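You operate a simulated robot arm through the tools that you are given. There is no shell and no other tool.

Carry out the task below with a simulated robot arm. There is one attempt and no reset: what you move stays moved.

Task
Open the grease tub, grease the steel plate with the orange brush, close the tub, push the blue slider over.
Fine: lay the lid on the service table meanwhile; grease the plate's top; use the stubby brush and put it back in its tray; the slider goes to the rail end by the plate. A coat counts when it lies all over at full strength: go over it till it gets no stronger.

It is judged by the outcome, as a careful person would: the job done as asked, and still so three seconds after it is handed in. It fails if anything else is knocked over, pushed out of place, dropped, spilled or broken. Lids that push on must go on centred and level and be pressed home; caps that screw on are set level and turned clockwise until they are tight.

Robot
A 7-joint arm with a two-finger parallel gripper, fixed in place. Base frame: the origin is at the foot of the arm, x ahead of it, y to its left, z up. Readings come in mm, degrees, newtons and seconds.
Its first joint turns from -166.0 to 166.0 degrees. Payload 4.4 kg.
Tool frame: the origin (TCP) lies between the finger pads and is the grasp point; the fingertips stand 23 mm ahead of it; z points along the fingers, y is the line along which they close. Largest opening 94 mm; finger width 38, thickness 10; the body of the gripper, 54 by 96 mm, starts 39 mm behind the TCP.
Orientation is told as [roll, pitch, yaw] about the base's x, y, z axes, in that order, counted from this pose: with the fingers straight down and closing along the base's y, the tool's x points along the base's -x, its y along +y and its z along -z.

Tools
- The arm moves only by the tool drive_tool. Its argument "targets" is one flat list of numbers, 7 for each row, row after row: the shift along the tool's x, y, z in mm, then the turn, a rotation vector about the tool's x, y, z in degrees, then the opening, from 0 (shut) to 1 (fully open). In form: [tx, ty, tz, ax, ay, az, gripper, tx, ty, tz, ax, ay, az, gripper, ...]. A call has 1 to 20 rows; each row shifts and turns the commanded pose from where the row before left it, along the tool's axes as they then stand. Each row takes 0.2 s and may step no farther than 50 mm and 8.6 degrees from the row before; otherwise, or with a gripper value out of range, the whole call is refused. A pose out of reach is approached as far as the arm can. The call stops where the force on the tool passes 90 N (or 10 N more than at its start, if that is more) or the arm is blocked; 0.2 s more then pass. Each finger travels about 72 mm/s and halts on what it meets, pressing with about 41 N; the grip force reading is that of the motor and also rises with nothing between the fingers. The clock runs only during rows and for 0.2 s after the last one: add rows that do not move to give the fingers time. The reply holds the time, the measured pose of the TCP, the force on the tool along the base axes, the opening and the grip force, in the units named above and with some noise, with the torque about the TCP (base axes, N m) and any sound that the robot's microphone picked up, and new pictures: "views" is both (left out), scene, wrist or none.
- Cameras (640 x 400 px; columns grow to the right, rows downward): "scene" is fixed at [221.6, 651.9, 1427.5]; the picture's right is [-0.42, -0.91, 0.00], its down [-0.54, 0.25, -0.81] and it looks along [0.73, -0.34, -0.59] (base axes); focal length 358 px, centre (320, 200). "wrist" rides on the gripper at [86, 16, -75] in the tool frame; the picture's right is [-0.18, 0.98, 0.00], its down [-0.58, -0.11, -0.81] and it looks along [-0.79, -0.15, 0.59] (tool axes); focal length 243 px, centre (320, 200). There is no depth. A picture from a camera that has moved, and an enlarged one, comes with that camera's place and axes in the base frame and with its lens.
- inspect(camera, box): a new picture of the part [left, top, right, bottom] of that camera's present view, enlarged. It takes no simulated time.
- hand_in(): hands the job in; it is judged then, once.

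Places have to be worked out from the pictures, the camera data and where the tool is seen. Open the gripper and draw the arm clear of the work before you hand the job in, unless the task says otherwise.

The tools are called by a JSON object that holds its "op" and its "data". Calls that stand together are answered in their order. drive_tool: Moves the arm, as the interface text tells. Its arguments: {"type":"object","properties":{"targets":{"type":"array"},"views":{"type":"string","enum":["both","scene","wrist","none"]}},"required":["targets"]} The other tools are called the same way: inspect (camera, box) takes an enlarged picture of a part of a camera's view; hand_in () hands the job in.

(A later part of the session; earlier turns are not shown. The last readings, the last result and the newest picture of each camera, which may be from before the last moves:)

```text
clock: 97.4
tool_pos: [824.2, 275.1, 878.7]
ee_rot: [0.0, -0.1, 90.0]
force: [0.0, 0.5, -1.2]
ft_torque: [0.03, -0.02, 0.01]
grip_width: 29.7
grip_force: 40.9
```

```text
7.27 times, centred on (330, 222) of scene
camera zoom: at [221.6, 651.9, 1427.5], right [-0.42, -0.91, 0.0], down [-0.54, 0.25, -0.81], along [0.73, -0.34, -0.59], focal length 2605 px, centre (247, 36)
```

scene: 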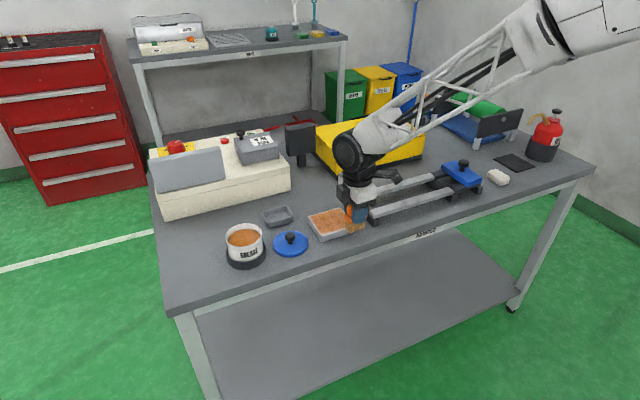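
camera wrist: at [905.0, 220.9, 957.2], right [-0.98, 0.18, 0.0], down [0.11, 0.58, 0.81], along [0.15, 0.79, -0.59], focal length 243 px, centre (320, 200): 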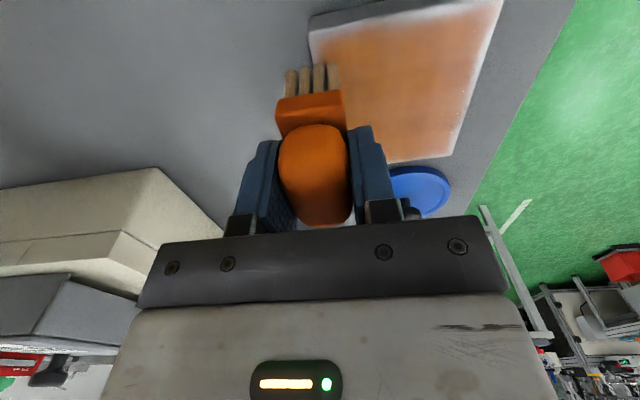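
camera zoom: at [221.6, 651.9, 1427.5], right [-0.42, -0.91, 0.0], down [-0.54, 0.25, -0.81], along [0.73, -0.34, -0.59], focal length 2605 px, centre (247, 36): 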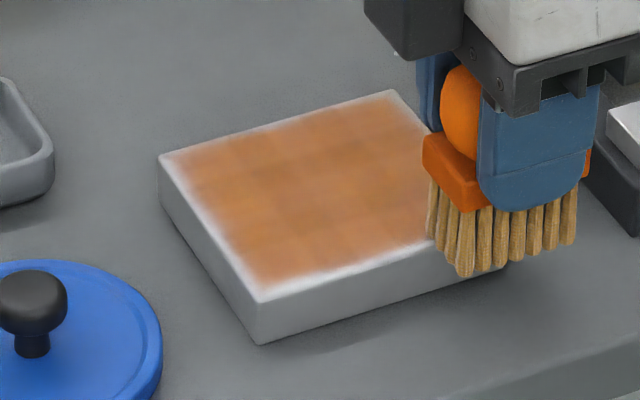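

Contact was lost again in these two lanes. Before adjusting, I'll lift the brush clear and look closely at how strong and even the coat is.

{"op": "drive_tool", "data": {"targets": [0, 0, -30, 0, 0, 0, 0, 0, -25, -40, 0, 0, 0, 0, 0, -25, -30, 0, 0, 0, 0, 0, 0, 0, 0, 0, 0, 0], "views": "both"}}

{"op": "inspect", "data": {"camera": "scene", "box": [300, 200, 364, 245]}}

{"op": "inspect", "data": {"camera": "wrist", "box": [180, 0, 460, 160]}}

```text
clock: 98.4
tool_pos: [873.6, 275.4, 981.1]
ee_rot: [0.1, 0.0, 90.0]
force: [-0.4, 0.0, -1.2]
ft_torque: [-0.01, -0.02, 0.02]
grip_width: 29.9
grip_force: 41.2
camera wrist: at [858.5, 188.5, 1056.2], right [-0.98, 0.18, 0.0], down [0.11, 0.58, 0.81], along [0.15, 0.79, -0.59], focal length 243 px, centre (320, 200)
```

scene: 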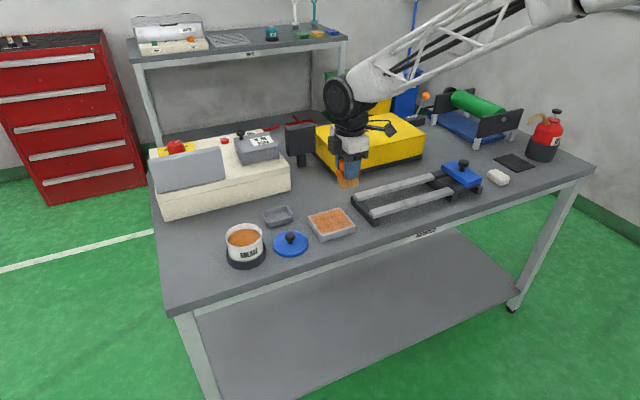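
wrist: 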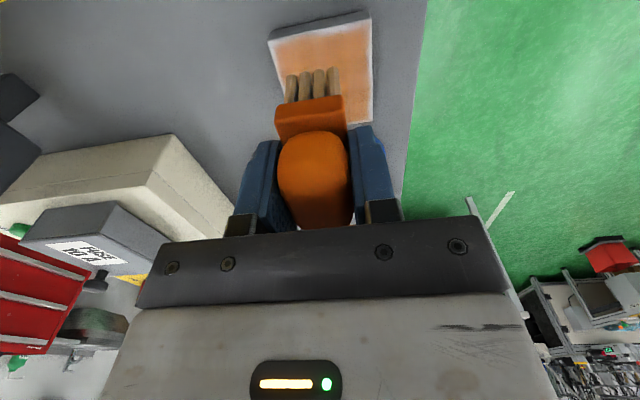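

```text
8.89 times, centred on (332, 222) of scene
camera zoom: at [221.6, 651.9, 1427.5], right [-0.42, -0.91, 0.0], down [-0.54, 0.25, -0.81], along [0.73, -0.34, -0.59], focal length 3184 px, centre (213, 0)
```

zoom: 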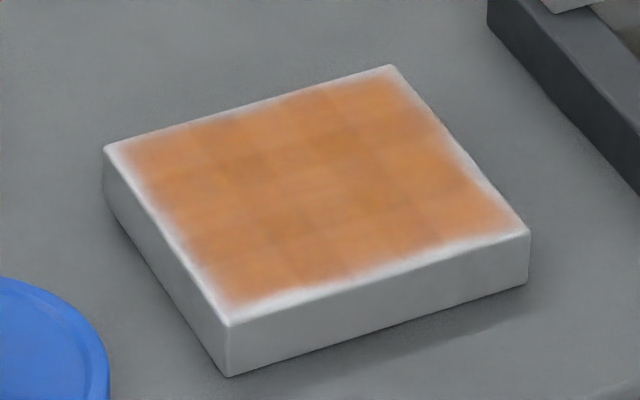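

```text
2.29 times, centred on (320, 80) of wrist
camera zoom: at [858.5, 188.5, 1056.2], right [-0.98, 0.18, 0.0], down [0.11, 0.58, 0.81], along [0.15, 0.79, -0.59], focal length 555 px, centre (320, 474)
```

zoom: 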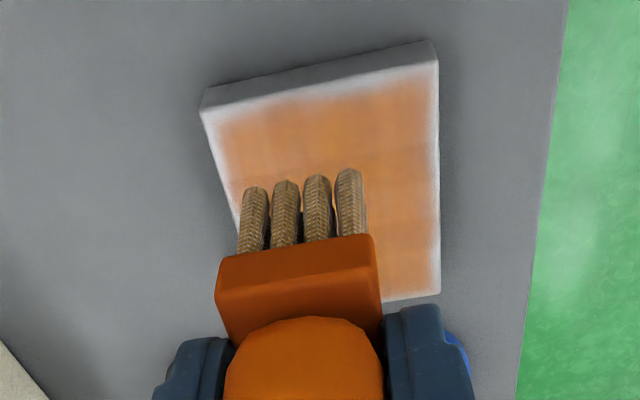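

The coat covers the whole top but is still uneven in patches, and the bristles look nearly dry. I'll return around the lid to the tub for another load, stopping just above the grease.

{"op": "drive_tool", "data": {"targets": [-38.7, -16.3, 0, 0, 0, 0, 0, -38.7, -16.3, 0, 0, 0, 0, 0, -38.6, -16.4, 0, 0, 0, 0, 0, -40, 0, 0, 0, 0, 0, 0, -40, 0, 0, 0, 0, 0, 0, -27, 21, 0, 0, 0, 0, 0, -27, 21, 0, 0, 0, 0, 0, -27, 21, 0, 0, 0, 0, 0, 0, 0, 15, 0, 0, 0, 0, 0, 0, 15, 0, 0, 0, 0, 0, 0, 15, 0, 0, 0, 0, 0, 0, 15, 0, 0, 0, 0, 0, 0, 3, 0, 0, 0, 0, 0, 0, 0, 0, 0, 0, 0], "views": "both"}}

{"op": "inspect", "data": {"camera": "scene", "box": [205, 185, 285, 270]}}

```text
clock: 101.4
tool_pos: [860.4, 552.5, 915.5]
ee_rot: [0.1, 0.0, 90.0]
force: [0.0, 0.3, -0.1]
ft_torque: [-0.01, 0.0, 0.0]
grip_width: 30.0
grip_force: 41.2
camera wrist: at [844.2, 467.5, 990.2], right [-0.98, 0.18, 0.0], down [0.11, 0.58, 0.81], along [0.15, 0.79, -0.59], focal length 243 px, centre (320, 200)
```

scene: 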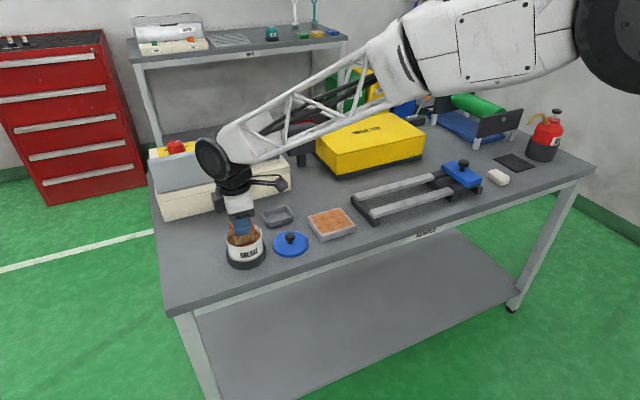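
wrist: 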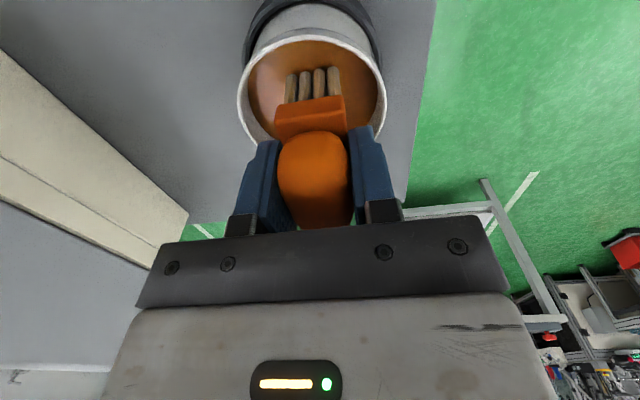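

```text
4.71 times, centred on (245, 228) of scene
camera zoom: at [221.6, 651.9, 1427.5], right [-0.42, -0.91, 0.0], down [-0.54, 0.25, -0.81], along [0.73, -0.34, -0.59], focal length 1685 px, centre (673, 71)
```

zoom: 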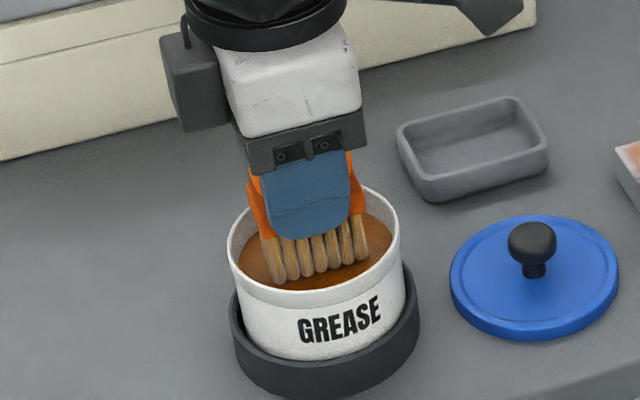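

The tips are just above the grease. I'll lower gently in 1.5 mm steps until I feel it.

{"op": "drive_tool", "data": {"targets": [0, 0, 1.5, 0, 0, 0, 0, 0, 0, 1.5, 0, 0, 0, 0, 0, 0, 0, 0, 0, 0, 0], "views": "none"}}

```text
clock: 102.2
tool_pos: [861.4, 551.9, 912.9]
ee_rot: [0.0, 0.1, 90.0]
force: [0.6, 0.1, 0.2]
ft_torque: [0.0, 0.01, -0.03]
grip_width: 30.4
grip_force: 41.3
```

Still no force at 913; two more steps down.

{"op": "drive_tool", "data": {"targets": [0, 0, 1.5, 0, 0, 0, 0, 0, 0, 1.5, 0, 0, 0, 0, 0, 0, 0, 0, 0, 0, 0, 0, 0, 0, 0, 0, 0, 0], "views": "both"}}

{"op": "inspect", "data": {"camera": "scene", "box": [205, 185, 285, 270]}}

```text
clock: 103.2
tool_pos: [860.0, 553.1, 911.6]
ee_rot: [0.0, -0.1, 90.1]
force: [-4.0, 3.6, 20.0]
ft_torque: [-0.02, 0.2, 0.0]
grip_width: 29.9
grip_force: 40.6
camera wrist: at [845.2, 466.6, 986.8], right [-0.98, 0.18, 0.0], down [0.11, 0.58, 0.81], along [0.15, 0.79, -0.59], focal length 243 px, centre (320, 200)
```

scene: 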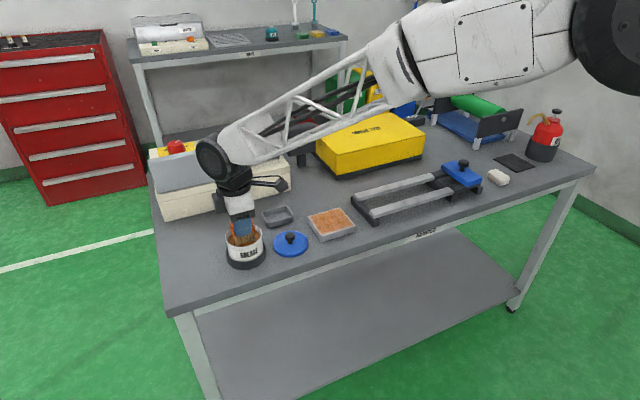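
wrist: 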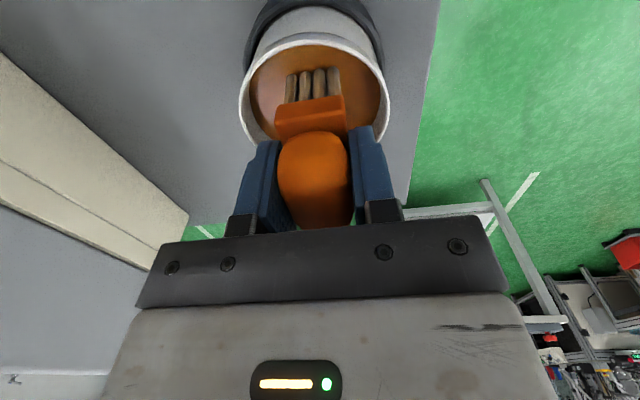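

```text
4.71 times, centred on (245, 228) of scene
camera zoom: at [221.6, 651.9, 1427.5], right [-0.42, -0.91, 0.0], down [-0.54, 0.25, -0.81], along [0.73, -0.34, -0.59], focal length 1685 px, centre (673, 71)
```

zoom: 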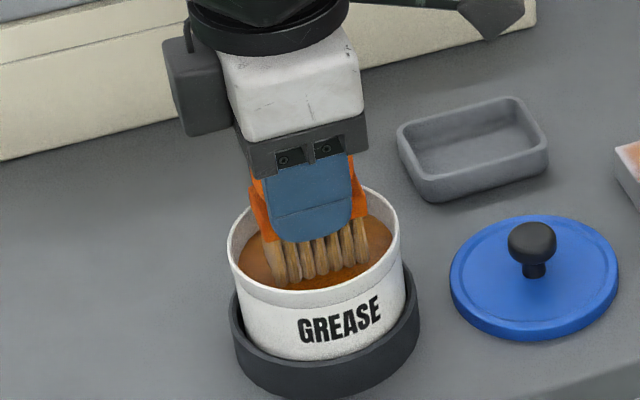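

A 20 N dip is plenty. I'll lift out, carry the brush around the lid and hover over mid-plate at (874, 340).

{"op": "drive_tool", "data": {"targets": [0, 0, -4, 0, 0, 0, 0, 0, 0, -10, 0, 0, 0, 0, 0, 0, -16, 0, 0, 0, 0, 0, 0, -20, 0, 0, 0, 0, 0, 0, 0, 0, 0, 0, 0, 27, -21, 0, 0, 0, 0, 0, 27, -21, 0, 0, 0, 0, 0, 27, -21, 0, 0, 0, 0, 0, 40, 0, 0, 0, 0, 0, 0, 40, 0, 0, 0, 0, 0, 0, 25, 25, 0, 0, 0, 0, 0, 25, 26, 0, 0, 0, 0, 0, 0, 0, 35, 0, 0, 0, 0, 0, 0, 35, 0, 0, 0, 0, 0, 0, 5, 0, 0, 0, 0, 0, 0, 2, 0, 0, 0, 0, 0, 0, 0, 0, 0, 0, 0], "views": "none"}}

{"op": "inspect", "data": {"camera": "scene", "box": [295, 190, 365, 245]}}

```text
clock: 106.8
tool_pos: [874.4, 341.5, 883.3]
ee_rot: [0.0, 0.1, 90.0]
force: [0.5, 0.4, -1.3]
ft_torque: [-0.04, -0.06, 0.01]
grip_width: 30.0
grip_force: 40.8
```

```text
7.27 times, centred on (330, 218) of scene
camera zoom: at [221.6, 651.9, 1427.5], right [-0.42, -0.91, 0.0], down [-0.54, 0.25, -0.81], along [0.73, -0.34, -0.59], focal length 2605 px, centre (247, 73)
```

zoom: 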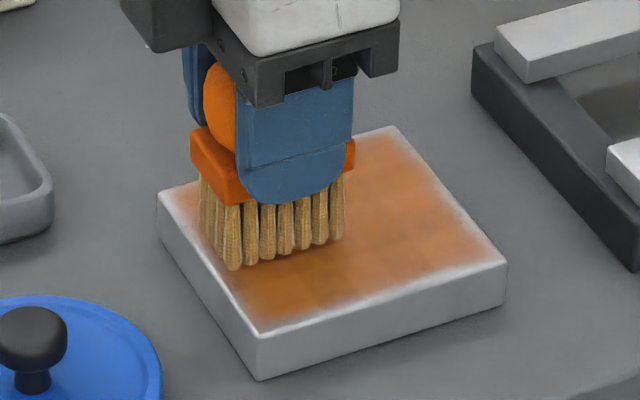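

The brush hovers just above mid-plate with no contact. I'll feel down for the surface.

{"op": "drive_tool", "data": {"targets": [0, 0, 1.5, 0, 0, 0, 0, 0, 0, 1.5, 0, 0, 0, 0, 0, 0, 1.5, 0, 0, 0, 0, 0, 0, 0, 0, 0, 0, 0], "views": "none"}}

```text
clock: 107.8
tool_pos: [873.8, 342.7, 878.1]
ee_rot: [0.0, -0.1, 90.0]
force: [0.3, -0.1, -0.1]
ft_torque: [-0.04, 0.0, 0.0]
grip_width: 29.9
grip_force: 41.3
```

No contact at 878 yet; another 1.5 mm.

{"op": "drive_tool", "data": {"targets": [0, 0, 0.8, 0, 0, 0, 0, 0, 0, 0.7, 0, 0, 0, 0, 0, 0, 0, 0, 0, 0, 0], "views": "none"}}

```text
clock: 108.6
tool_pos: [873.7, 341.6, 878.2]
ee_rot: [-0.1, 0.0, 90.0]
force: [3.3, 3.2, 11.2]
ft_torque: [-0.02, -0.08, 0.01]
grip_width: 29.8
grip_force: 40.6
```

Contact at 11 N. I'll brush lane y=356 out to the far edge and then fully to the near edge, checking force at each end.

{"op": "drive_tool", "data": {"targets": [-16, 0, 0, 0, 0, 0, 0, 0, -12, 0, 0, 0, 0, 0, 0, -12, 0, 0, 0, 0, 0, 0, -12, 0, 0, 0, 0, 0, 0, -12, 0, 0, 0, 0, 0], "views": "none"}}

{"op": "drive_tool", "data": {"targets": [0, 12, 0, 0, 0, 0, 0, 0, 12, 0, 0, 0, 0, 0, 0, 12, 0, 0, 0, 0, 0, 0, 12, 0, 0, 0, 0, 0, 0, 12, 0, 0, 0, 0, 0, 0, 12, 0, 0, 0, 0, 0, 0, 12, 0, 0, 0, 0, 0, 0, 12, 0, 0, 0, 0, 0], "views": "none"}}

```text
clock: 109.8
tool_pos: [921.0, 357.5, 877.6]
ee_rot: [0.0, 0.0, 90.2]
force: [-20.7, 2.6, 28.4]
ft_torque: [-0.16, 1.37, -0.28]
grip_width: 29.8
grip_force: 41.5
```

```text
clock: 111.6
tool_pos: [825.1, 357.2, 878.1]
ee_rot: [0.0, 0.0, 89.9]
force: [7.6, 0.6, 8.9]
ft_torque: [-0.05, -0.5, 0.08]
grip_width: 30.3
grip_force: 41.5
```

Contact held at both ends. Continuing with lane y=338 outward and y=320 back.

{"op": "drive_tool", "data": {"targets": [18, 0, 0, 0, 0, 0, 0, 0, -12, 0, 0, 0, 0, 0, 0, -12, 0, 0, 0, 0, 0, 0, -12, 0, 0, 0, 0, 0, 0, -12, 0, 0, 0, 0, 0, 0, -12, 0, 0, 0, 0, 0, 0, -12, 0, 0, 0, 0, 0, 0, -12, 0, 0, 0, 0, 0, 0, -12, 0, 0, 0, 0, 0], "views": "none"}}

{"op": "drive_tool", "data": {"targets": [18, 0, 0, 0, 0, 0, 0, 0, 12, 0, 0, 0, 0, 0, 0, 12, 0, 0, 0, 0, 0, 0, 12, 0, 0, 0, 0, 0, 0, 12, 0, 0, 0, 0, 0, 0, 12, 0, 0, 0, 0, 0, 0, 12, 0, 0, 0, 0, 0, 0, 12, 0, 0, 0, 0, 0, 0, 12, 0, 0, 0, 0, 0], "views": "scene"}}

{"op": "inspect", "data": {"camera": "scene", "box": [300, 200, 364, 245]}}

```text
clock: 113.6
tool_pos: [921.4, 337.8, 877.8]
ee_rot: [0.0, 0.1, 90.2]
force: [-13.7, 1.3, 20.1]
ft_torque: [0.07, 0.94, -0.06]
grip_width: 29.5
grip_force: 40.7
```

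```text
clock: 115.6
tool_pos: [826.6, 321.0, 877.7]
ee_rot: [-0.1, 0.0, 90.0]
force: [13.7, -1.0, 19.5]
ft_torque: [-0.09, -0.9, 0.03]
grip_width: 29.9
grip_force: 41.4
```

scene: 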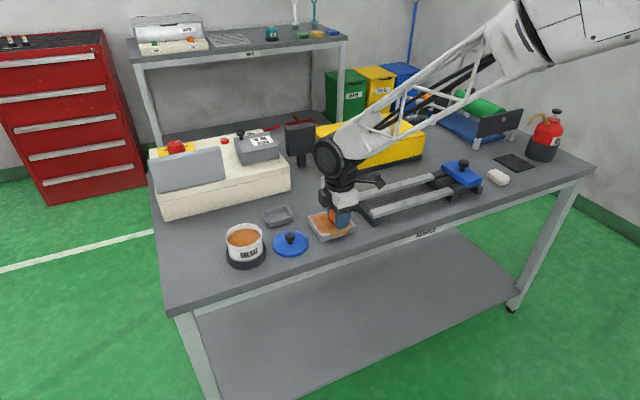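

```text
8.89 times, centred on (332, 222) of scene
camera zoom: at [221.6, 651.9, 1427.5], right [-0.42, -0.91, 0.0], down [-0.54, 0.25, -0.81], along [0.73, -0.34, -0.59], focal length 3184 px, centre (213, 0)
```

zoom: 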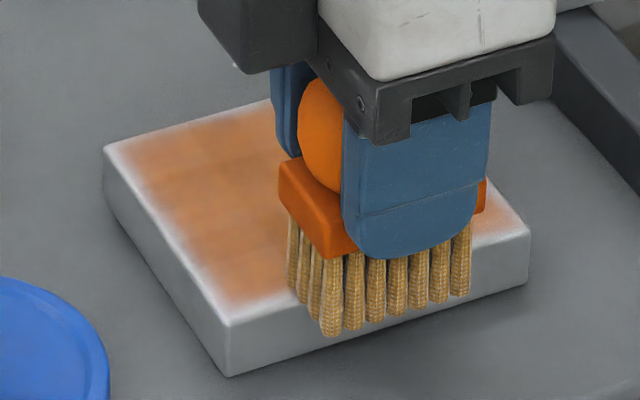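

Contact holds steady at about 20 N and the plate stays put. I'll continue with lanes y=302, y=284 and y=272.

{"op": "drive_tool", "data": {"targets": [18, 0, 0, 0, 0, 0, 0, 0, -12, 0, 0, 0, 0, 0, 0, -12, 0, 0, 0, 0, 0, 0, -12, 0, 0, 0, 0, 0, 0, -12, 0, 0, 0, 0, 0, 0, -12, 0, 0, 0, 0, 0, 0, -12, 0, 0, 0, 0, 0, 0, -12, 0, 0, 0, 0, 0, 0, -12, 0, 0, 0, 0, 0], "views": "none"}}

{"op": "drive_tool", "data": {"targets": [18, 0, 0, 0, 0, 0, 0, 0, 12, 0, 0, 0, 0, 0, 0, 12, 0, 0, 0, 0, 0, 0, 12, 0, 0, 0, 0, 0, 0, 12, 0, 0, 0, 0, 0, 0, 12, 0, 0, 0, 0, 0, 0, 12, 0, 0, 0, 0, 0, 0, 12, 0, 0, 0, 0, 0, 0, 12, 0, 0, 0, 0, 0], "views": "none"}}

{"op": "drive_tool", "data": {"targets": [12, 0, 0, 0, 0, 0, 0, 0, -12, 0, 0, 0, 0, 0, 0, -12, 0, 0, 0, 0, 0, 0, -12, 0, 0, 0, 0, 0, 0, -12, 0, 0, 0, 0, 0, 0, -12, 0, 0, 0, 0, 0, 0, -12, 0, 0, 0, 0, 0, 0, -12, 0, 0, 0, 0, 0, 0, -12, 0, 0, 0, 0, 0], "views": "scene"}}

{"op": "inspect", "data": {"camera": "scene", "box": [300, 200, 364, 245]}}

```text
clock: 117.6
tool_pos: [920.3, 303.6, 879.4]
ee_rot: [0.0, 0.1, 90.0]
force: [-0.1, 0.0, -0.4]
ft_torque: [-0.03, -0.01, 0.02]
grip_width: 30.1
grip_force: 41.6
```

```text
clock: 119.6
tool_pos: [826.6, 283.3, 877.6]
ee_rot: [-0.1, 0.0, 90.1]
force: [0.2, -1.0, -0.8]
ft_torque: [0.06, 0.01, -0.01]
grip_width: 29.7
grip_force: 41.3
```

```text
clock: 121.6
tool_pos: [923.1, 272.5, 878.6]
ee_rot: [-0.1, -0.1, 90.0]
force: [0.8, -0.2, -0.2]
ft_torque: [-0.01, -0.03, -0.03]
grip_width: 29.8
grip_force: 41.4
```

scene: 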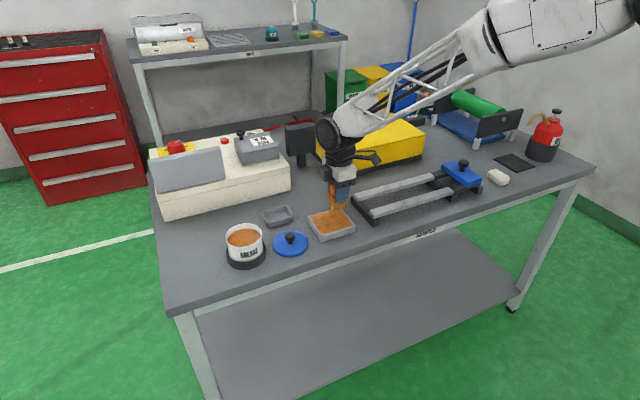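

```text
8.89 times, centred on (332, 222) of scene
camera zoom: at [221.6, 651.9, 1427.5], right [-0.42, -0.91, 0.0], down [-0.54, 0.25, -0.81], along [0.73, -0.34, -0.59], focal length 3184 px, centre (213, 0)
```

zoom: 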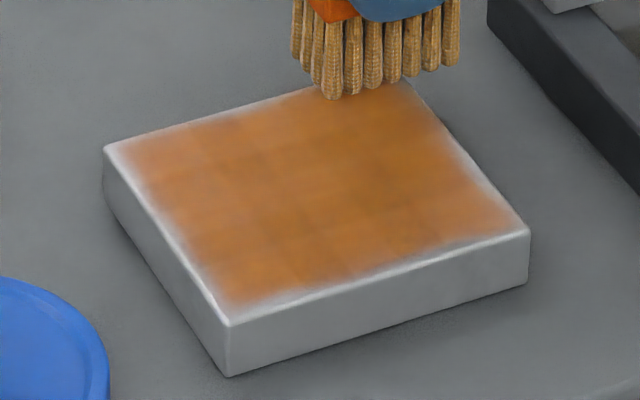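

The left half was well brushed but contact was lost from y=302 on. I'll re-find contact at mid-plate on the right side and redo those lanes.

{"op": "drive_tool", "data": {"targets": [-8, 24, 0, 0, 0, 0, 0, -6, 24, 0, 0, 0, 0, 0, 0, 0, 0.8, 0, 0, 0, 0, 0, 0, 0, 0, 0, 0, 0], "views": "none"}}

```text
clock: 122.6
tool_pos: [874.1, 286.8, 877.7]
ee_rot: [0.1, 0.0, 90.0]
force: [-2.1, -2.0, 3.1]
ft_torque: [-0.1, 0.14, -0.01]
grip_width: 29.7
grip_force: 41.0
```

Light contact at 3 N. I'll add 0.8 mm and brush lane y=286 to the far edge and back to the near edge.

{"op": "drive_tool", "data": {"targets": [0, 0, 0.8, 0, 0, 0, 0, 0, -12, 0, 0, 0, 0, 0, 0, -12, 0, 0, 0, 0, 0, 0, -12, 0, 0, 0, 0, 0, 0, -12, 0, 0, 0, 0, 0], "views": "none"}}

{"op": "drive_tool", "data": {"targets": [0, 12, 0, 0, 0, 0, 0, 0, 12, 0, 0, 0, 0, 0, 0, 12, 0, 0, 0, 0, 0, 0, 12, 0, 0, 0, 0, 0, 0, 12, 0, 0, 0, 0, 0, 0, 12, 0, 0, 0, 0, 0, 0, 12, 0, 0, 0, 0, 0, 0, 12, 0, 0, 0, 0, 0], "views": "none"}}

{"op": "drive_tool", "data": {"targets": [14, 0, 0, 0, 0, 0, 0, 0, -12, 0, 0, 0, 0, 0, 0, -12, 0, 0, 0, 0, 0, 0, -12, 0, 0, 0, 0, 0, 0, -12, 0, 0, 0, 0, 0, 0, -12, 0, 0, 0, 0, 0, 0, -12, 0, 0, 0, 0, 0, 0, -12, 0, 0, 0, 0, 0, 0, -12, 0, 0, 0, 0, 0], "views": "none"}}

```text
clock: 123.8
tool_pos: [920.6, 287.3, 876.4]
ee_rot: [-0.1, 0.0, 90.1]
force: [-21.9, -0.5, 34.3]
ft_torque: [-0.04, 1.43, 0.02]
grip_width: 30.2
grip_force: 40.8
```

```text
clock: 125.6
tool_pos: [825.5, 286.7, 876.9]
ee_rot: [0.0, 0.0, 90.0]
force: [22.9, -0.9, 37.5]
ft_torque: [-0.07, -1.62, 0.0]
grip_width: 30.0
grip_force: 41.2
```

```text
clock: 127.6
tool_pos: [922.8, 271.5, 875.4]
ee_rot: [0.0, 0.0, 90.0]
force: [0.5, -0.1, -0.1]
ft_torque: [-0.02, -0.01, 0.02]
grip_width: 29.8
grip_force: 40.9
```

Lane y=286 had firm contact, though it faded by the end of y=272. I'll look at the coat now.

{"op": "drive_tool", "data": {"targets": [0, 0, -30, 0, 0, 0, 0, 0, 0, -40, 0, 0, 0, 0, 0, 0, -30, 0, 0, 0, 0, 0, 0, 0, 0, 0, 0, 0], "views": "both"}}

{"op": "inspect", "data": {"camera": "scene", "box": [300, 200, 364, 245]}}

{"op": "inspect", "data": {"camera": "wrist", "box": [180, 0, 460, 160]}}

```text
clock: 128.6
tool_pos: [920.6, 272.3, 974.9]
ee_rot: [0.0, 0.0, 90.0]
force: [-0.3, -0.1, -0.8]
ft_torque: [-0.02, -0.02, 0.0]
grip_width: 29.9
grip_force: 41.3
camera wrist: at [905.1, 187.3, 1050.2], right [-0.98, 0.18, 0.0], down [0.11, 0.58, 0.81], along [0.15, 0.79, -0.59], focal length 243 px, centre (320, 200)
```

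scene: 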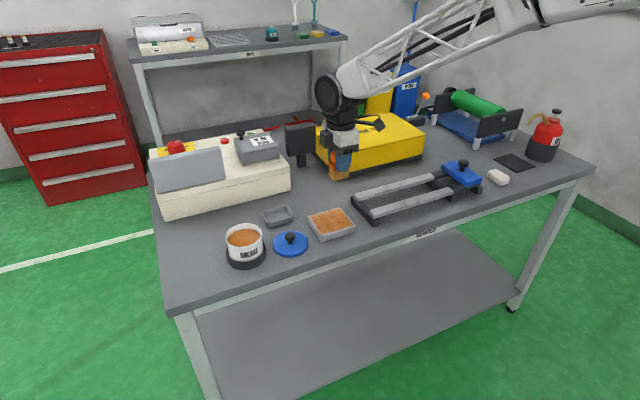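
wrist: 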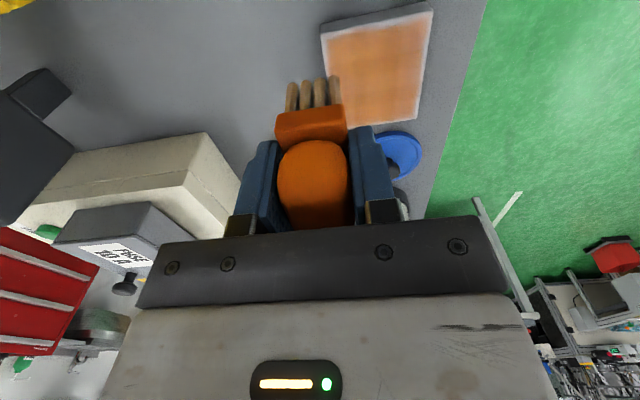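

```text
8.89 times, centred on (332, 222) of scene
camera zoom: at [221.6, 651.9, 1427.5], right [-0.42, -0.91, 0.0], down [-0.54, 0.25, -0.81], along [0.73, -0.34, -0.59], focal length 3184 px, centre (213, 0)
```

zoom: 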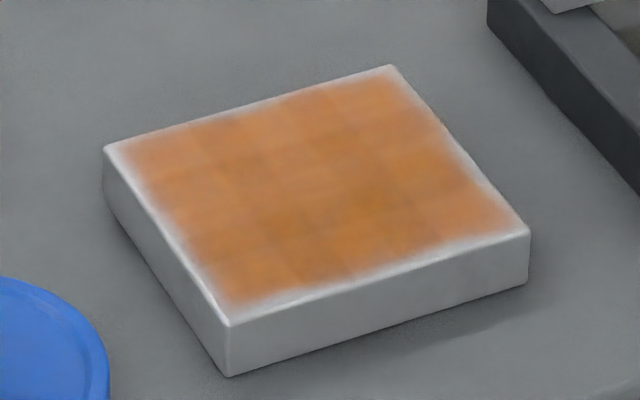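

```text
2.29 times, centred on (320, 80) of wrist
camera zoom: at [905.1, 187.3, 1050.2], right [-0.98, 0.18, 0.0], down [0.11, 0.58, 0.81], along [0.15, 0.79, -0.59], focal length 555 px, centre (320, 474)
```

zoom: 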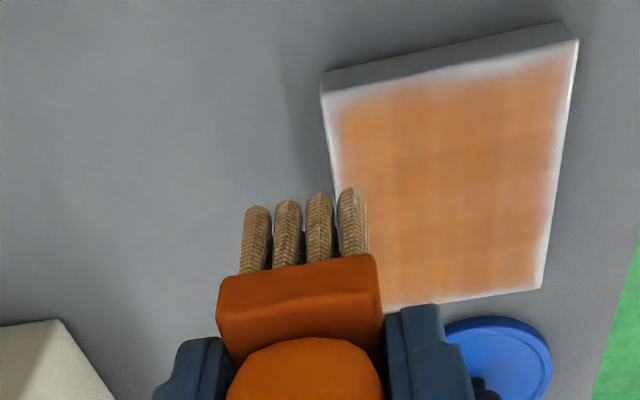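

The coat is stronger but still slightly mottled, so I'll reload and go over it again. Moving around the lid to the tub, stopping just above the grease.

{"op": "drive_tool", "data": {"targets": [-39.6, -0.6, 0, 0, 0, 0, 0, -39.6, -0.6, 0, 0, 0, 0, 0, -39.6, -0.6, 0, 0, 0, 0, 0, -39.6, -0.6, 0, 0, 0, 0, 0, -39.6, -0.6, 0, 0, 0, 0, 0, -27, 21, 0, 0, 0, 0, 0, -27, 21, 0, 0, 0, 0, 0, -27, 21, 0, 0, 0, 0, 0, 0, 0, 15, 0, 0, 0, 0, 0, 0, 15, 0, 0, 0, 0, 0, 0, 15, 0, 0, 0, 0, 0, 0, 15, 0, 0, 0, 0, 0, 0, 4, 0, 0, 0, 0, 0, 0, 2, 0, 0, 0, 0, 0, 0, 0, 0, 0, 0, 0], "views": "none"}}

{"op": "inspect", "data": {"camera": "scene", "box": [205, 185, 285, 270]}}

```text
clock: 131.8
tool_pos: [862.5, 551.4, 910.4]
ee_rot: [0.1, 0.0, 90.0]
force: [-0.5, 0.1, 0.5]
ft_torque: [-0.03, -0.02, -0.01]
grip_width: 30.0
grip_force: 40.6
```

```text
4.71 times, centred on (245, 228) of scene
camera zoom: at [221.6, 651.9, 1427.5], right [-0.42, -0.91, 0.0], down [-0.54, 0.25, -0.81], along [0.73, -0.34, -0.59], focal length 1685 px, centre (673, 71)
```

zoom: 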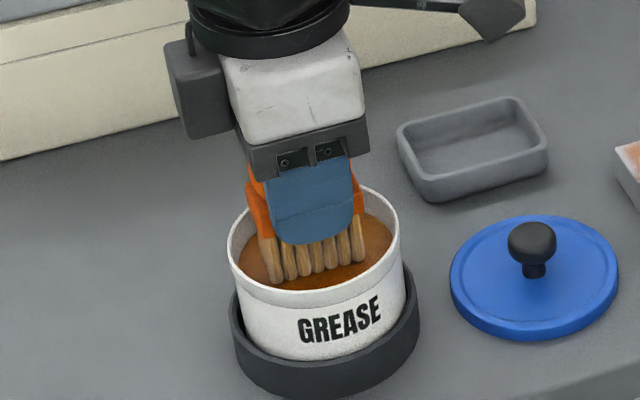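

Just above the grease. Lowering gently for the dip.

{"op": "drive_tool", "data": {"targets": [0, 0, 1.5, 0, 0, 0, 0, 0, 0, 1.2, 0, 0, 0, 0, 0, 0, 0, 0, 0, 0, 0], "views": "none"}}

```text
clock: 132.6
tool_pos: [862.0, 552.0, 908.2]
ee_rot: [-0.2, -0.1, 90.1]
force: [-3.5, 1.4, 11.0]
ft_torque: [-0.27, 0.21, -0.11]
grip_width: 30.0
grip_force: 40.2
```

Dipped at 11 N. Lifting out and returning around the lid to hover over the right part of the plate at (874, 274).

{"op": "drive_tool", "data": {"targets": [0, 0, 0, 0, 0, 0, 0, 0, 0, -4, 0, 0, 0, 0, 0, 0, -10, 0, 0, 0, 0, 0, 0, -16, 0, 0, 0, 0, 0, 0, -23, 0, 0, 0, 0, 27, -21, 0, 0, 0, 0, 0, 27, -21, 0, 0, 0, 0, 0, 27, -21, 0, 0, 0, 0, 0, 40, 0, 0, 0, 0, 0, 0, 40, 0, 0, 0, 0, 0, 0, 40, 0, 0, 0, 0, 0, 0, 40, 0, 0, 0, 0, 0, 0, 36, 25, 0, 0, 0, 0, 0, 0, 26, 0, 0, 0, 0, 0, 0, 0, 35, 0, 0, 0, 0, 0, 0, 35, 0, 0, 0, 0, 0, 0, 8, 0, 0, 0, 0, 0, 0, 0, 0, 0, 0, 0], "views": "none"}}

{"op": "drive_tool", "data": {"targets": [0, 0, 2, 0, 0, 0, 0, 0, 0, 2, 0, 0, 0, 0, 0, 0, 2, 0, 0, 0, 0, 0, 0, 0, 0, 0, 0, 0], "views": "none"}}

```text
clock: 136.4
tool_pos: [872.3, 274.5, 882.7]
ee_rot: [-0.1, 0.0, 90.0]
force: [0.6, 0.0, -0.2]
ft_torque: [0.01, 0.01, 0.0]
grip_width: 30.0
grip_force: 41.4
```

```text
clock: 137.4
tool_pos: [873.2, 275.0, 875.0]
ee_rot: [0.0, 0.0, 90.0]
force: [0.1, -0.1, -1.3]
ft_torque: [-0.03, 0.01, -0.01]
grip_width: 29.7
grip_force: 40.7
```

Near the surface, no contact yet at 875; stepping down 1 mm at a time.

{"op": "drive_tool", "data": {"targets": [0, 0, 1, 0, 0, 0, 0, 0, 0, 1, 0, 0, 0, 0, 0, 0, 0, 0, 0, 0, 0], "views": "none"}}

```text
clock: 138.2
tool_pos: [872.7, 275.4, 874.1]
ee_rot: [-0.1, 0.0, 90.0]
force: [-1.4, 0.1, 9.1]
ft_torque: [-0.08, 0.13, 0.0]
grip_width: 30.0
grip_force: 40.9
```

Contact at 9 N. Brushing lane y=274 outward and back.

{"op": "drive_tool", "data": {"targets": [0, -12, 0, 0, 0, 0, 0, 0, -12, 0, 0, 0, 0, 0, 0, -12, 0, 0, 0, 0, 0, 0, -12, 0, 0, 0, 0, 0, 0, 12, 0, 0, 0, 0, 0, 0, 12, 0, 0, 0, 0, 0, 0, 12, 0, 0, 0, 0, 0, 0, 12, 0, 0, 0, 0, 0, 0, 12, 0, 0, 0, 0, 0, 0, 12, 0, 0, 0, 0, 0, 0, 12, 0, 0, 0, 0, 0, 0, 12, 0, 0, 0, 0, 0], "views": "none"}}

{"op": "drive_tool", "data": {"targets": [-18, 0, 0, 0, 0, 0, 0, 0, -12, 0, 0, 0, 0, 0, 0, -12, 0, 0, 0, 0, 0, 0, -12, 0, 0, 0, 0, 0, 0, -12, 0, 0, 0, 0, 0, 0, -12, 0, 0, 0, 0, 0, 0, -12, 0, 0, 0, 0, 0, 0, -12, 0, 0, 0, 0, 0, 0, -12, 0, 0, 0, 0, 0], "views": "none"}}

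{"op": "drive_tool", "data": {"targets": [-18, 0, 0, 0, 0, 0, 0, 0, 12, 0, 0, 0, 0, 0, 0, 12, 0, 0, 0, 0, 0, 0, 12, 0, 0, 0, 0, 0, 0, 12, 0, 0, 0, 0, 0, 0, 12, 0, 0, 0, 0, 0, 0, 12, 0, 0, 0, 0, 0, 0, 12, 0, 0, 0, 0, 0, 0, 12, 0, 0, 0, 0, 0], "views": "none"}}

```text
clock: 140.8
tool_pos: [826.2, 274.5, 873.0]
ee_rot: [-0.1, 0.0, 90.1]
force: [9.8, 0.8, 15.1]
ft_torque: [-0.13, -0.66, 0.11]
grip_width: 30.1
grip_force: 41.1
```

```text
clock: 142.8
tool_pos: [921.2, 291.6, 874.1]
ee_rot: [0.0, 0.0, 89.9]
force: [-8.9, 0.3, 10.8]
ft_torque: [-0.27, 0.56, -0.23]
grip_width: 30.2
grip_force: 41.7
```

```text
clock: 144.8
tool_pos: [825.3, 312.0, 875.1]
ee_rot: [0.1, -0.1, 89.9]
force: [0.0, -0.7, -0.7]
ft_torque: [-0.02, -0.02, 0.03]
grip_width: 30.0
grip_force: 40.7
```

Lanes y=274 and y=292 had good contact and it faded at the end of y=310. I'll lower 0.8 mm, redo y=310, then go on to y=328.

{"op": "drive_tool", "data": {"targets": [0, 0, 0.8, 0, 0, 0, 0, 0, -12, 0, 0, 0, 0, 0, 0, -12, 0, 0, 0, 0, 0, 0, -12, 0, 0, 0, 0, 0, 0, -12, 0, 0, 0, 0, 0, 0, -12, 0, 0, 0, 0, 0, 0, -12, 0, 0, 0, 0, 0, 0, -12, 0, 0, 0, 0, 0, 0, -12, 0, 0, 0, 0, 0], "views": "none"}}

{"op": "drive_tool", "data": {"targets": [-18, 0, 0, 0, 0, 0, 0, 0, 12, 0, 0, 0, 0, 0, 0, 12, 0, 0, 0, 0, 0, 0, 12, 0, 0, 0, 0, 0, 0, 12, 0, 0, 0, 0, 0, 0, 12, 0, 0, 0, 0, 0, 0, 12, 0, 0, 0, 0, 0, 0, 12, 0, 0, 0, 0, 0, 0, 12, 0, 0, 0, 0, 0], "views": "none"}}

```text
clock: 146.8
tool_pos: [922.8, 311.2, 874.2]
ee_rot: [0.0, -0.1, 90.1]
force: [-11.9, -0.9, 15.9]
ft_torque: [-0.41, 0.77, -0.33]
grip_width: 30.0
grip_force: 41.6
```

```text
clock: 148.8
tool_pos: [825.8, 328.7, 873.4]
ee_rot: [-0.1, 0.1, 90.1]
force: [12.8, -0.1, 23.6]
ft_torque: [-0.56, -0.92, 0.34]
grip_width: 29.9
grip_force: 41.1
```

Good contact (16–24 N). Continuing with lanes y=346 and y=360.

{"op": "drive_tool", "data": {"targets": [-18, 0, 0, 0, 0, 0, 0, 0, -12, 0, 0, 0, 0, 0, 0, -12, 0, 0, 0, 0, 0, 0, -12, 0, 0, 0, 0, 0, 0, -12, 0, 0, 0, 0, 0, 0, -12, 0, 0, 0, 0, 0, 0, -12, 0, 0, 0, 0, 0, 0, -12, 0, 0, 0, 0, 0, 0, -12, 0, 0, 0, 0, 0], "views": "none"}}

{"op": "drive_tool", "data": {"targets": [-14, 0, 0, 0, 0, 0, 0, 0, 12, 0, 0, 0, 0, 0, 0, 12, 0, 0, 0, 0, 0, 0, 12, 0, 0, 0, 0, 0, 0, 12, 0, 0, 0, 0, 0, 0, 12, 0, 0, 0, 0, 0, 0, 12, 0, 0, 0, 0, 0, 0, 12, 0, 0, 0, 0, 0, 0, 12, 0, 0, 0, 0, 0], "views": "scene"}}

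{"op": "inspect", "data": {"camera": "scene", "box": [290, 195, 354, 240]}}

```text
clock: 150.8
tool_pos: [920.1, 345.6, 873.9]
ee_rot: [0.1, 0.0, 90.1]
force: [-11.7, 1.9, 13.9]
ft_torque: [0.29, 0.67, 0.17]
grip_width: 30.0
grip_force: 40.5
```

```text
clock: 152.8
tool_pos: [826.1, 360.1, 871.9]
ee_rot: [0.0, 0.0, 90.0]
force: [-0.3, 0.0, -1.4]
ft_torque: [0.0, -0.01, 0.0]
grip_width: 29.7
grip_force: 41.0
```

scene: 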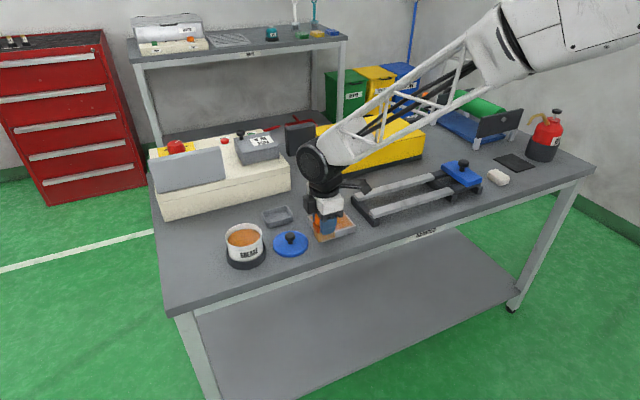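

```text
8.89 times, centred on (322, 218) of scene
camera zoom: at [221.6, 651.9, 1427.5], right [-0.42, -0.91, 0.0], down [-0.54, 0.25, -0.81], along [0.73, -0.34, -0.59], focal length 3184 px, centre (302, 44)
```

zoom: 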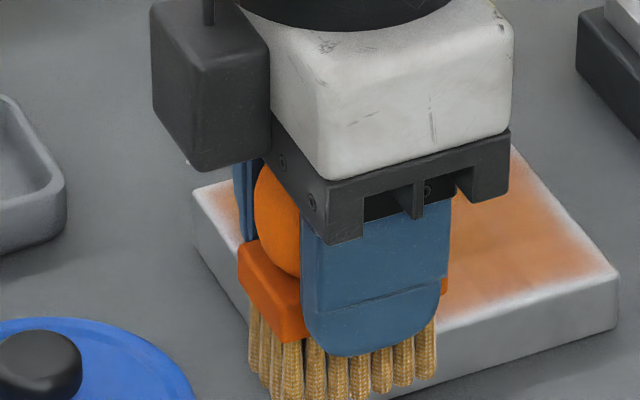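

I'll lift away to one side and inspect the coat.

{"op": "drive_tool", "data": {"targets": [0, 0, -30, 0, 0, 0, 0, 0, -25, -40, 0, 0, 0, 0, 0, -25, -30, 0, 0, 0, 0, 0, -25, 0, 0, 0, 0, 0, 0, -25, 0, 0, 0, 0, 0, 0, 0, 0, 0, 0, 0, 0], "views": "both"}}

{"op": "inspect", "data": {"camera": "scene", "box": [300, 200, 364, 245]}}

{"op": "inspect", "data": {"camera": "wrist", "box": [180, 0, 460, 160]}}

```text
clock: 154.2
tool_pos: [926.0, 362.4, 972.9]
ee_rot: [-0.1, 0.0, 90.1]
force: [0.4, -0.3, 0.5]
ft_torque: [0.02, -0.01, -0.02]
grip_width: 30.2
grip_force: 40.7
camera wrist: at [910.1, 276.8, 1047.1], right [-0.98, 0.18, 0.0], down [0.11, 0.58, 0.81], along [0.15, 0.79, -0.59], focal length 243 px, centre (320, 200)
```

scene: 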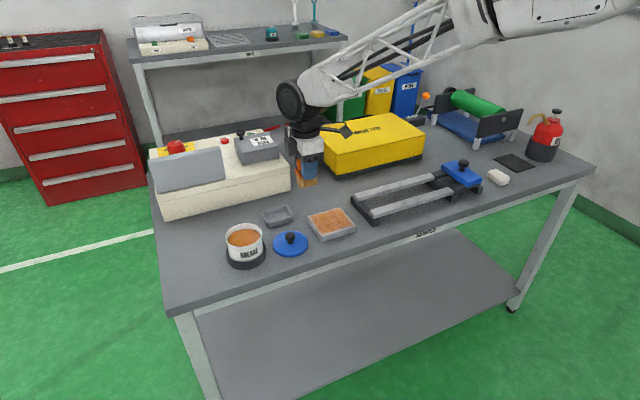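
wrist: 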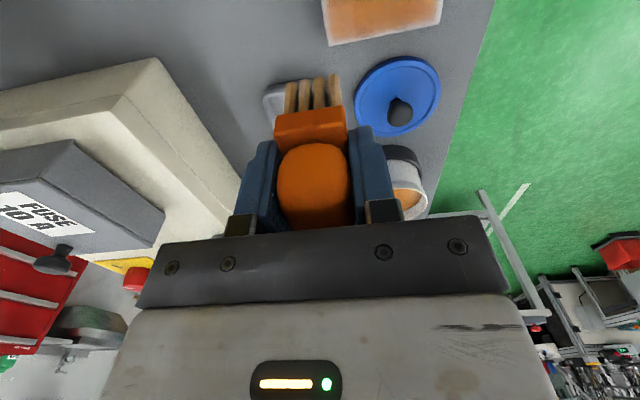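

```text
8.89 times, centred on (332, 222) of scene
camera zoom: at [221.6, 651.9, 1427.5], right [-0.42, -0.91, 0.0], down [-0.54, 0.25, -0.81], along [0.73, -0.34, -0.59], focal length 3184 px, centre (213, 0)
```

zoom: 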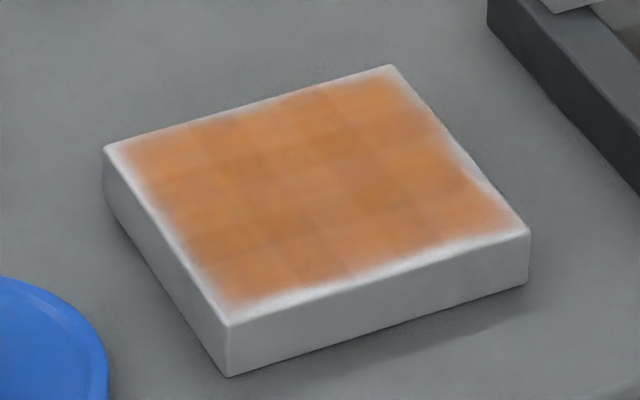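

```text
2.29 times, centred on (320, 80) of wrist
camera zoom: at [910.1, 276.8, 1047.1], right [-0.98, 0.18, 0.0], down [0.11, 0.58, 0.81], along [0.15, 0.79, -0.59], focal length 555 px, centre (320, 474)
```

zoom: 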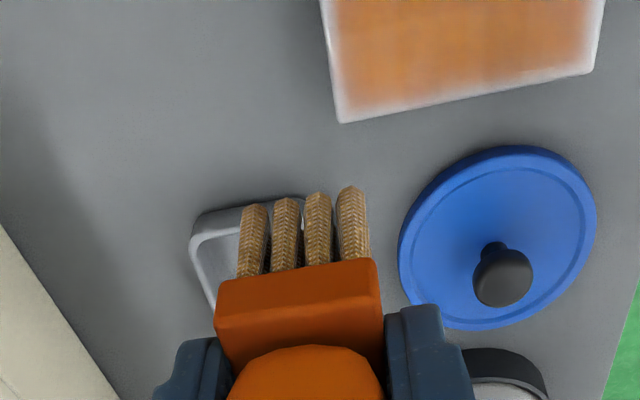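

The coat looks nearly the same as before this load. I'll zoom in as far as possible to compare patches and edges.

{"op": "inspect", "data": {"camera": "scene", "box": [308, 206, 336, 226]}}

{"op": "inspect", "data": {"camera": "scene", "box": [326, 214, 356, 240]}}

```text
16.00 times, centred on (322, 216) of scene
camera zoom: at [221.6, 651.9, 1427.5], right [-0.42, -0.91, 0.0], down [-0.54, 0.25, -0.81], along [0.73, -0.34, -0.59], focal length 5730 px, centre (288, -56)
```

zoom: 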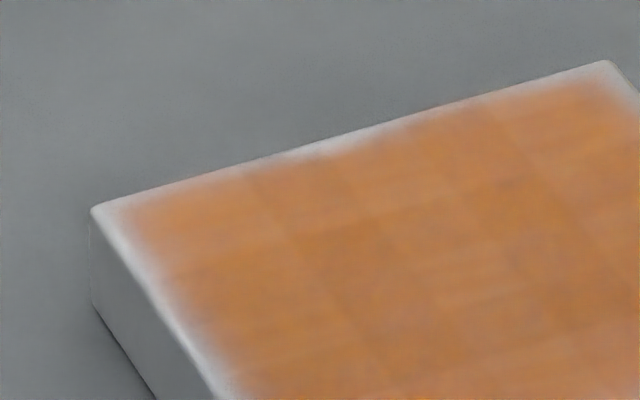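

```text
15.38 times, centred on (341, 227) of scene
camera zoom: at [221.6, 651.9, 1427.5], right [-0.42, -0.91, 0.0], down [-0.54, 0.25, -0.81], along [0.73, -0.34, -0.59], focal length 5510 px, centre (-3, -215)
```

zoom: 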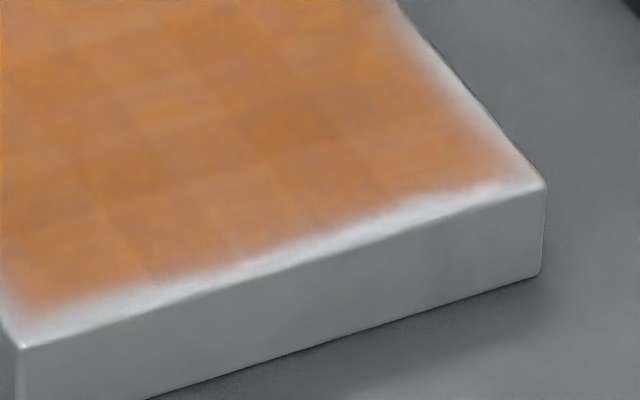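

At full zoom the pattern reads as overlapping soft patches of equal strength, with a narrow faded rim all around, so it may be saturated. To be sure, I'll do one more loaded pass and compare the same zoomed views; first back to the tub.

{"op": "drive_tool", "data": {"targets": [-36.7, 0.3, 0, 0, 0, 0, 0, -36.7, 0.3, 0, 0, 0, 0, 0, -36.6, 0.4, 0, 0, 0, 0, 0, -27, 21, 0, 0, 0, 0, 0, -27, 21, 0, 0, 0, 0, 0, -27, 21, 0, 0, 0, 0, 0, 0, 0, 16, 0, 0, 0, 0, 0, 0, 16, 0, 0, 0, 0, 0, 0, 16, 0, 0, 0, 0, 0, 0, 14, 0, 0, 0, 0, 0, 0, 2, 0, 0, 0, 0, 0, 0, 0, 0, 0, 0, 0], "views": "none"}}

{"op": "drive_tool", "data": {"targets": [0, 0, 1.2, 0, 0, 0, 0, 0, 0, 1.2, 0, 0, 0, 0, 0, 0, 0, 0, 0, 0, 0], "views": "none"}}

{"op": "inspect", "data": {"camera": "scene", "box": [205, 185, 285, 270]}}

```text
clock: 156.8
tool_pos: [860.7, 552.3, 909.4]
ee_rot: [-0.1, -0.1, 90.0]
force: [-0.5, 0.3, -0.3]
ft_torque: [0.02, -0.01, 0.0]
grip_width: 30.1
grip_force: 41.0
```

```text
clock: 157.6
tool_pos: [860.5, 552.1, 907.2]
ee_rot: [-0.1, 0.0, 90.0]
force: [0.0, 0.5, -0.3]
ft_torque: [0.01, 0.02, 0.0]
grip_width: 29.7
grip_force: 41.3
```

```text
4.71 times, centred on (245, 228) of scene
camera zoom: at [221.6, 651.9, 1427.5], right [-0.42, -0.91, 0.0], down [-0.54, 0.25, -0.81], along [0.73, -0.34, -0.59], focal length 1685 px, centre (673, 71)
```

zoom: 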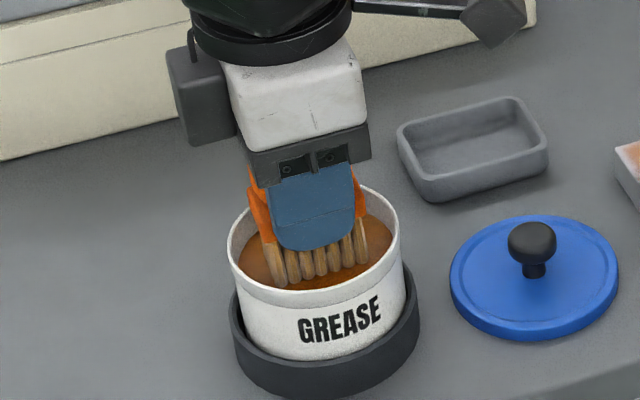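

No contact yet at 907; a little lower.

{"op": "drive_tool", "data": {"targets": [0, 0, 1.2, 0, 0, 0, 0, 0, 0, 1.2, 0, 0, 0, 0, 0, 0, 0, 0, 0, 0, 0], "views": "none"}}

```text
clock: 158.4
tool_pos: [860.0, 553.5, 905.6]
ee_rot: [-0.2, -0.1, 90.0]
force: [-3.4, -7.3, 28.0]
ft_torque: [-0.21, 0.25, 0.0]
grip_width: 30.0
grip_force: 40.8
```

Dipped at 28 N. Lifting and returning around the lid to the left part of the plate.

{"op": "drive_tool", "data": {"targets": [0, 0, 0, 0, 0, 0, 0, 0, 0, -4, 0, 0, 0, 0, 0, 0, -10, 0, 0, 0, 0, 0, 0, -18, 0, 0, 0, 0, 0, 0, -23, 0, 0, 0, 0, 27, -21, 0, 0, 0, 0, 0, 27, -21, 0, 0, 0, 0, 0, 27, -21, 0, 0, 0, 0, 0, 40, 0, 0, 0, 0, 0, 0, 40, 0, 0, 0, 0, 0, 0, 34, 25, 0, 0, 0, 0, 0, 0, 26, 0, 0, 0, 0, 0, 0, 0, 35, 0, 0, 0, 0, 0, 0, 35, 0, 0, 0, 0, 0, 0, 12, 0, 0, 0, 0, 0, 0, 3, 0, 0, 0, 0, 0, 0, 0, 0, 0, 0, 0], "views": "none"}}

{"op": "drive_tool", "data": {"targets": [0, 0, 1, 0, 0, 0, 0, 0, 0, 1, 0, 0, 0, 0, 0, 0, 0, 0, 0, 0, 0], "views": "none"}}

```text
clock: 162.0
tool_pos: [873.3, 355.3, 873.3]
ee_rot: [0.1, 0.1, 90.0]
force: [-0.4, -0.2, 0.0]
ft_torque: [0.03, 0.0, 0.04]
grip_width: 30.0
grip_force: 40.4
```

```text
clock: 162.8
tool_pos: [872.8, 357.8, 873.4]
ee_rot: [0.0, 0.1, 90.0]
force: [-0.7, 0.0, 0.0]
ft_torque: [0.02, -0.01, -0.04]
grip_width: 29.7
grip_force: 41.1
```

Not touching yet (commanded ≈872.4); one more millimetre at a time.

{"op": "drive_tool", "data": {"targets": [0, 0, 0.8, 0, 0, 0, 0, 0, 0, 0.8, 0, 0, 0, 0, 0, 0, 0, 0, 0, 0, 0], "views": "none"}}

```text
clock: 163.6
tool_pos: [873.6, 358.9, 872.0]
ee_rot: [-0.1, 0.0, 90.1]
force: [0.4, -11.2, 18.4]
ft_torque: [-0.57, 0.04, -0.01]
grip_width: 29.9
grip_force: 41.3
```

Contact at 18 N. Brushing lane y=356 out and back, then y=338.

{"op": "drive_tool", "data": {"targets": [0, -12, -0.3, 0, 0, 0, 0, 0, -12, 0, 0, 0, 0, 0, 0, -12, 0, 0, 0, 0, 0, 0, -12, 0, 0, 0, 0, 0, 0, 12, 0, 0, 0, 0, 0, 0, 12, 0, 0, 0, 0, 0, 0, 12, 0, 0, 0, 0, 0, 0, 12, 0, 0, 0, 0, 0, 0, 12, 0, 0, 0, 0, 0, 0, 12, 0, 0, 0, 0, 0, 0, 12, 0, 0, 0, 0, 0, 0, 12, 0, 0, 0, 0, 0], "views": "none"}}

{"op": "drive_tool", "data": {"targets": [18, 0, 0, 0, 0, 0, 0, 0, -12, 0, 0, 0, 0, 0, 0, -12, 0, 0, 0, 0, 0, 0, -12, 0, 0, 0, 0, 0, 0, -12, 0, 0, 0, 0, 0, 0, -12, 0, 0, 0, 0, 0, 0, -12, 0, 0, 0, 0, 0, 0, -12, 0, 0, 0, 0, 0, 0, -12, 0, 0, 0, 0, 0], "views": "none"}}

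{"op": "drive_tool", "data": {"targets": [18, 0, 0, 0, 0, 0, 0, 0, 12, 0, 0, 0, 0, 0, 0, 12, 0, 0, 0, 0, 0, 0, 12, 0, 0, 0, 0, 0, 0, 12, 0, 0, 0, 0, 0, 0, 12, 0, 0, 0, 0, 0, 0, 12, 0, 0, 0, 0, 0, 0, 12, 0, 0, 0, 0, 0, 0, 12, 0, 0, 0, 0, 0], "views": "none"}}

```text
clock: 166.2
tool_pos: [827.9, 358.9, 870.4]
ee_rot: [-0.1, 0.0, 90.1]
force: [19.7, 1.0, 28.5]
ft_torque: [-0.06, -1.16, 0.11]
grip_width: 30.2
grip_force: 41.3
```

```text
clock: 168.2
tool_pos: [922.3, 340.0, 871.0]
ee_rot: [-0.1, 0.0, 90.1]
force: [-21.7, 0.9, 31.1]
ft_torque: [0.1, 1.3, 0.0]
grip_width: 30.2
grip_force: 40.9
```

```text
clock: 170.2
tool_pos: [826.0, 321.2, 872.3]
ee_rot: [0.0, 0.0, 90.0]
force: [6.1, -0.7, 6.5]
ft_torque: [-0.06, -0.36, 0.01]
grip_width: 29.8
grip_force: 40.8
```

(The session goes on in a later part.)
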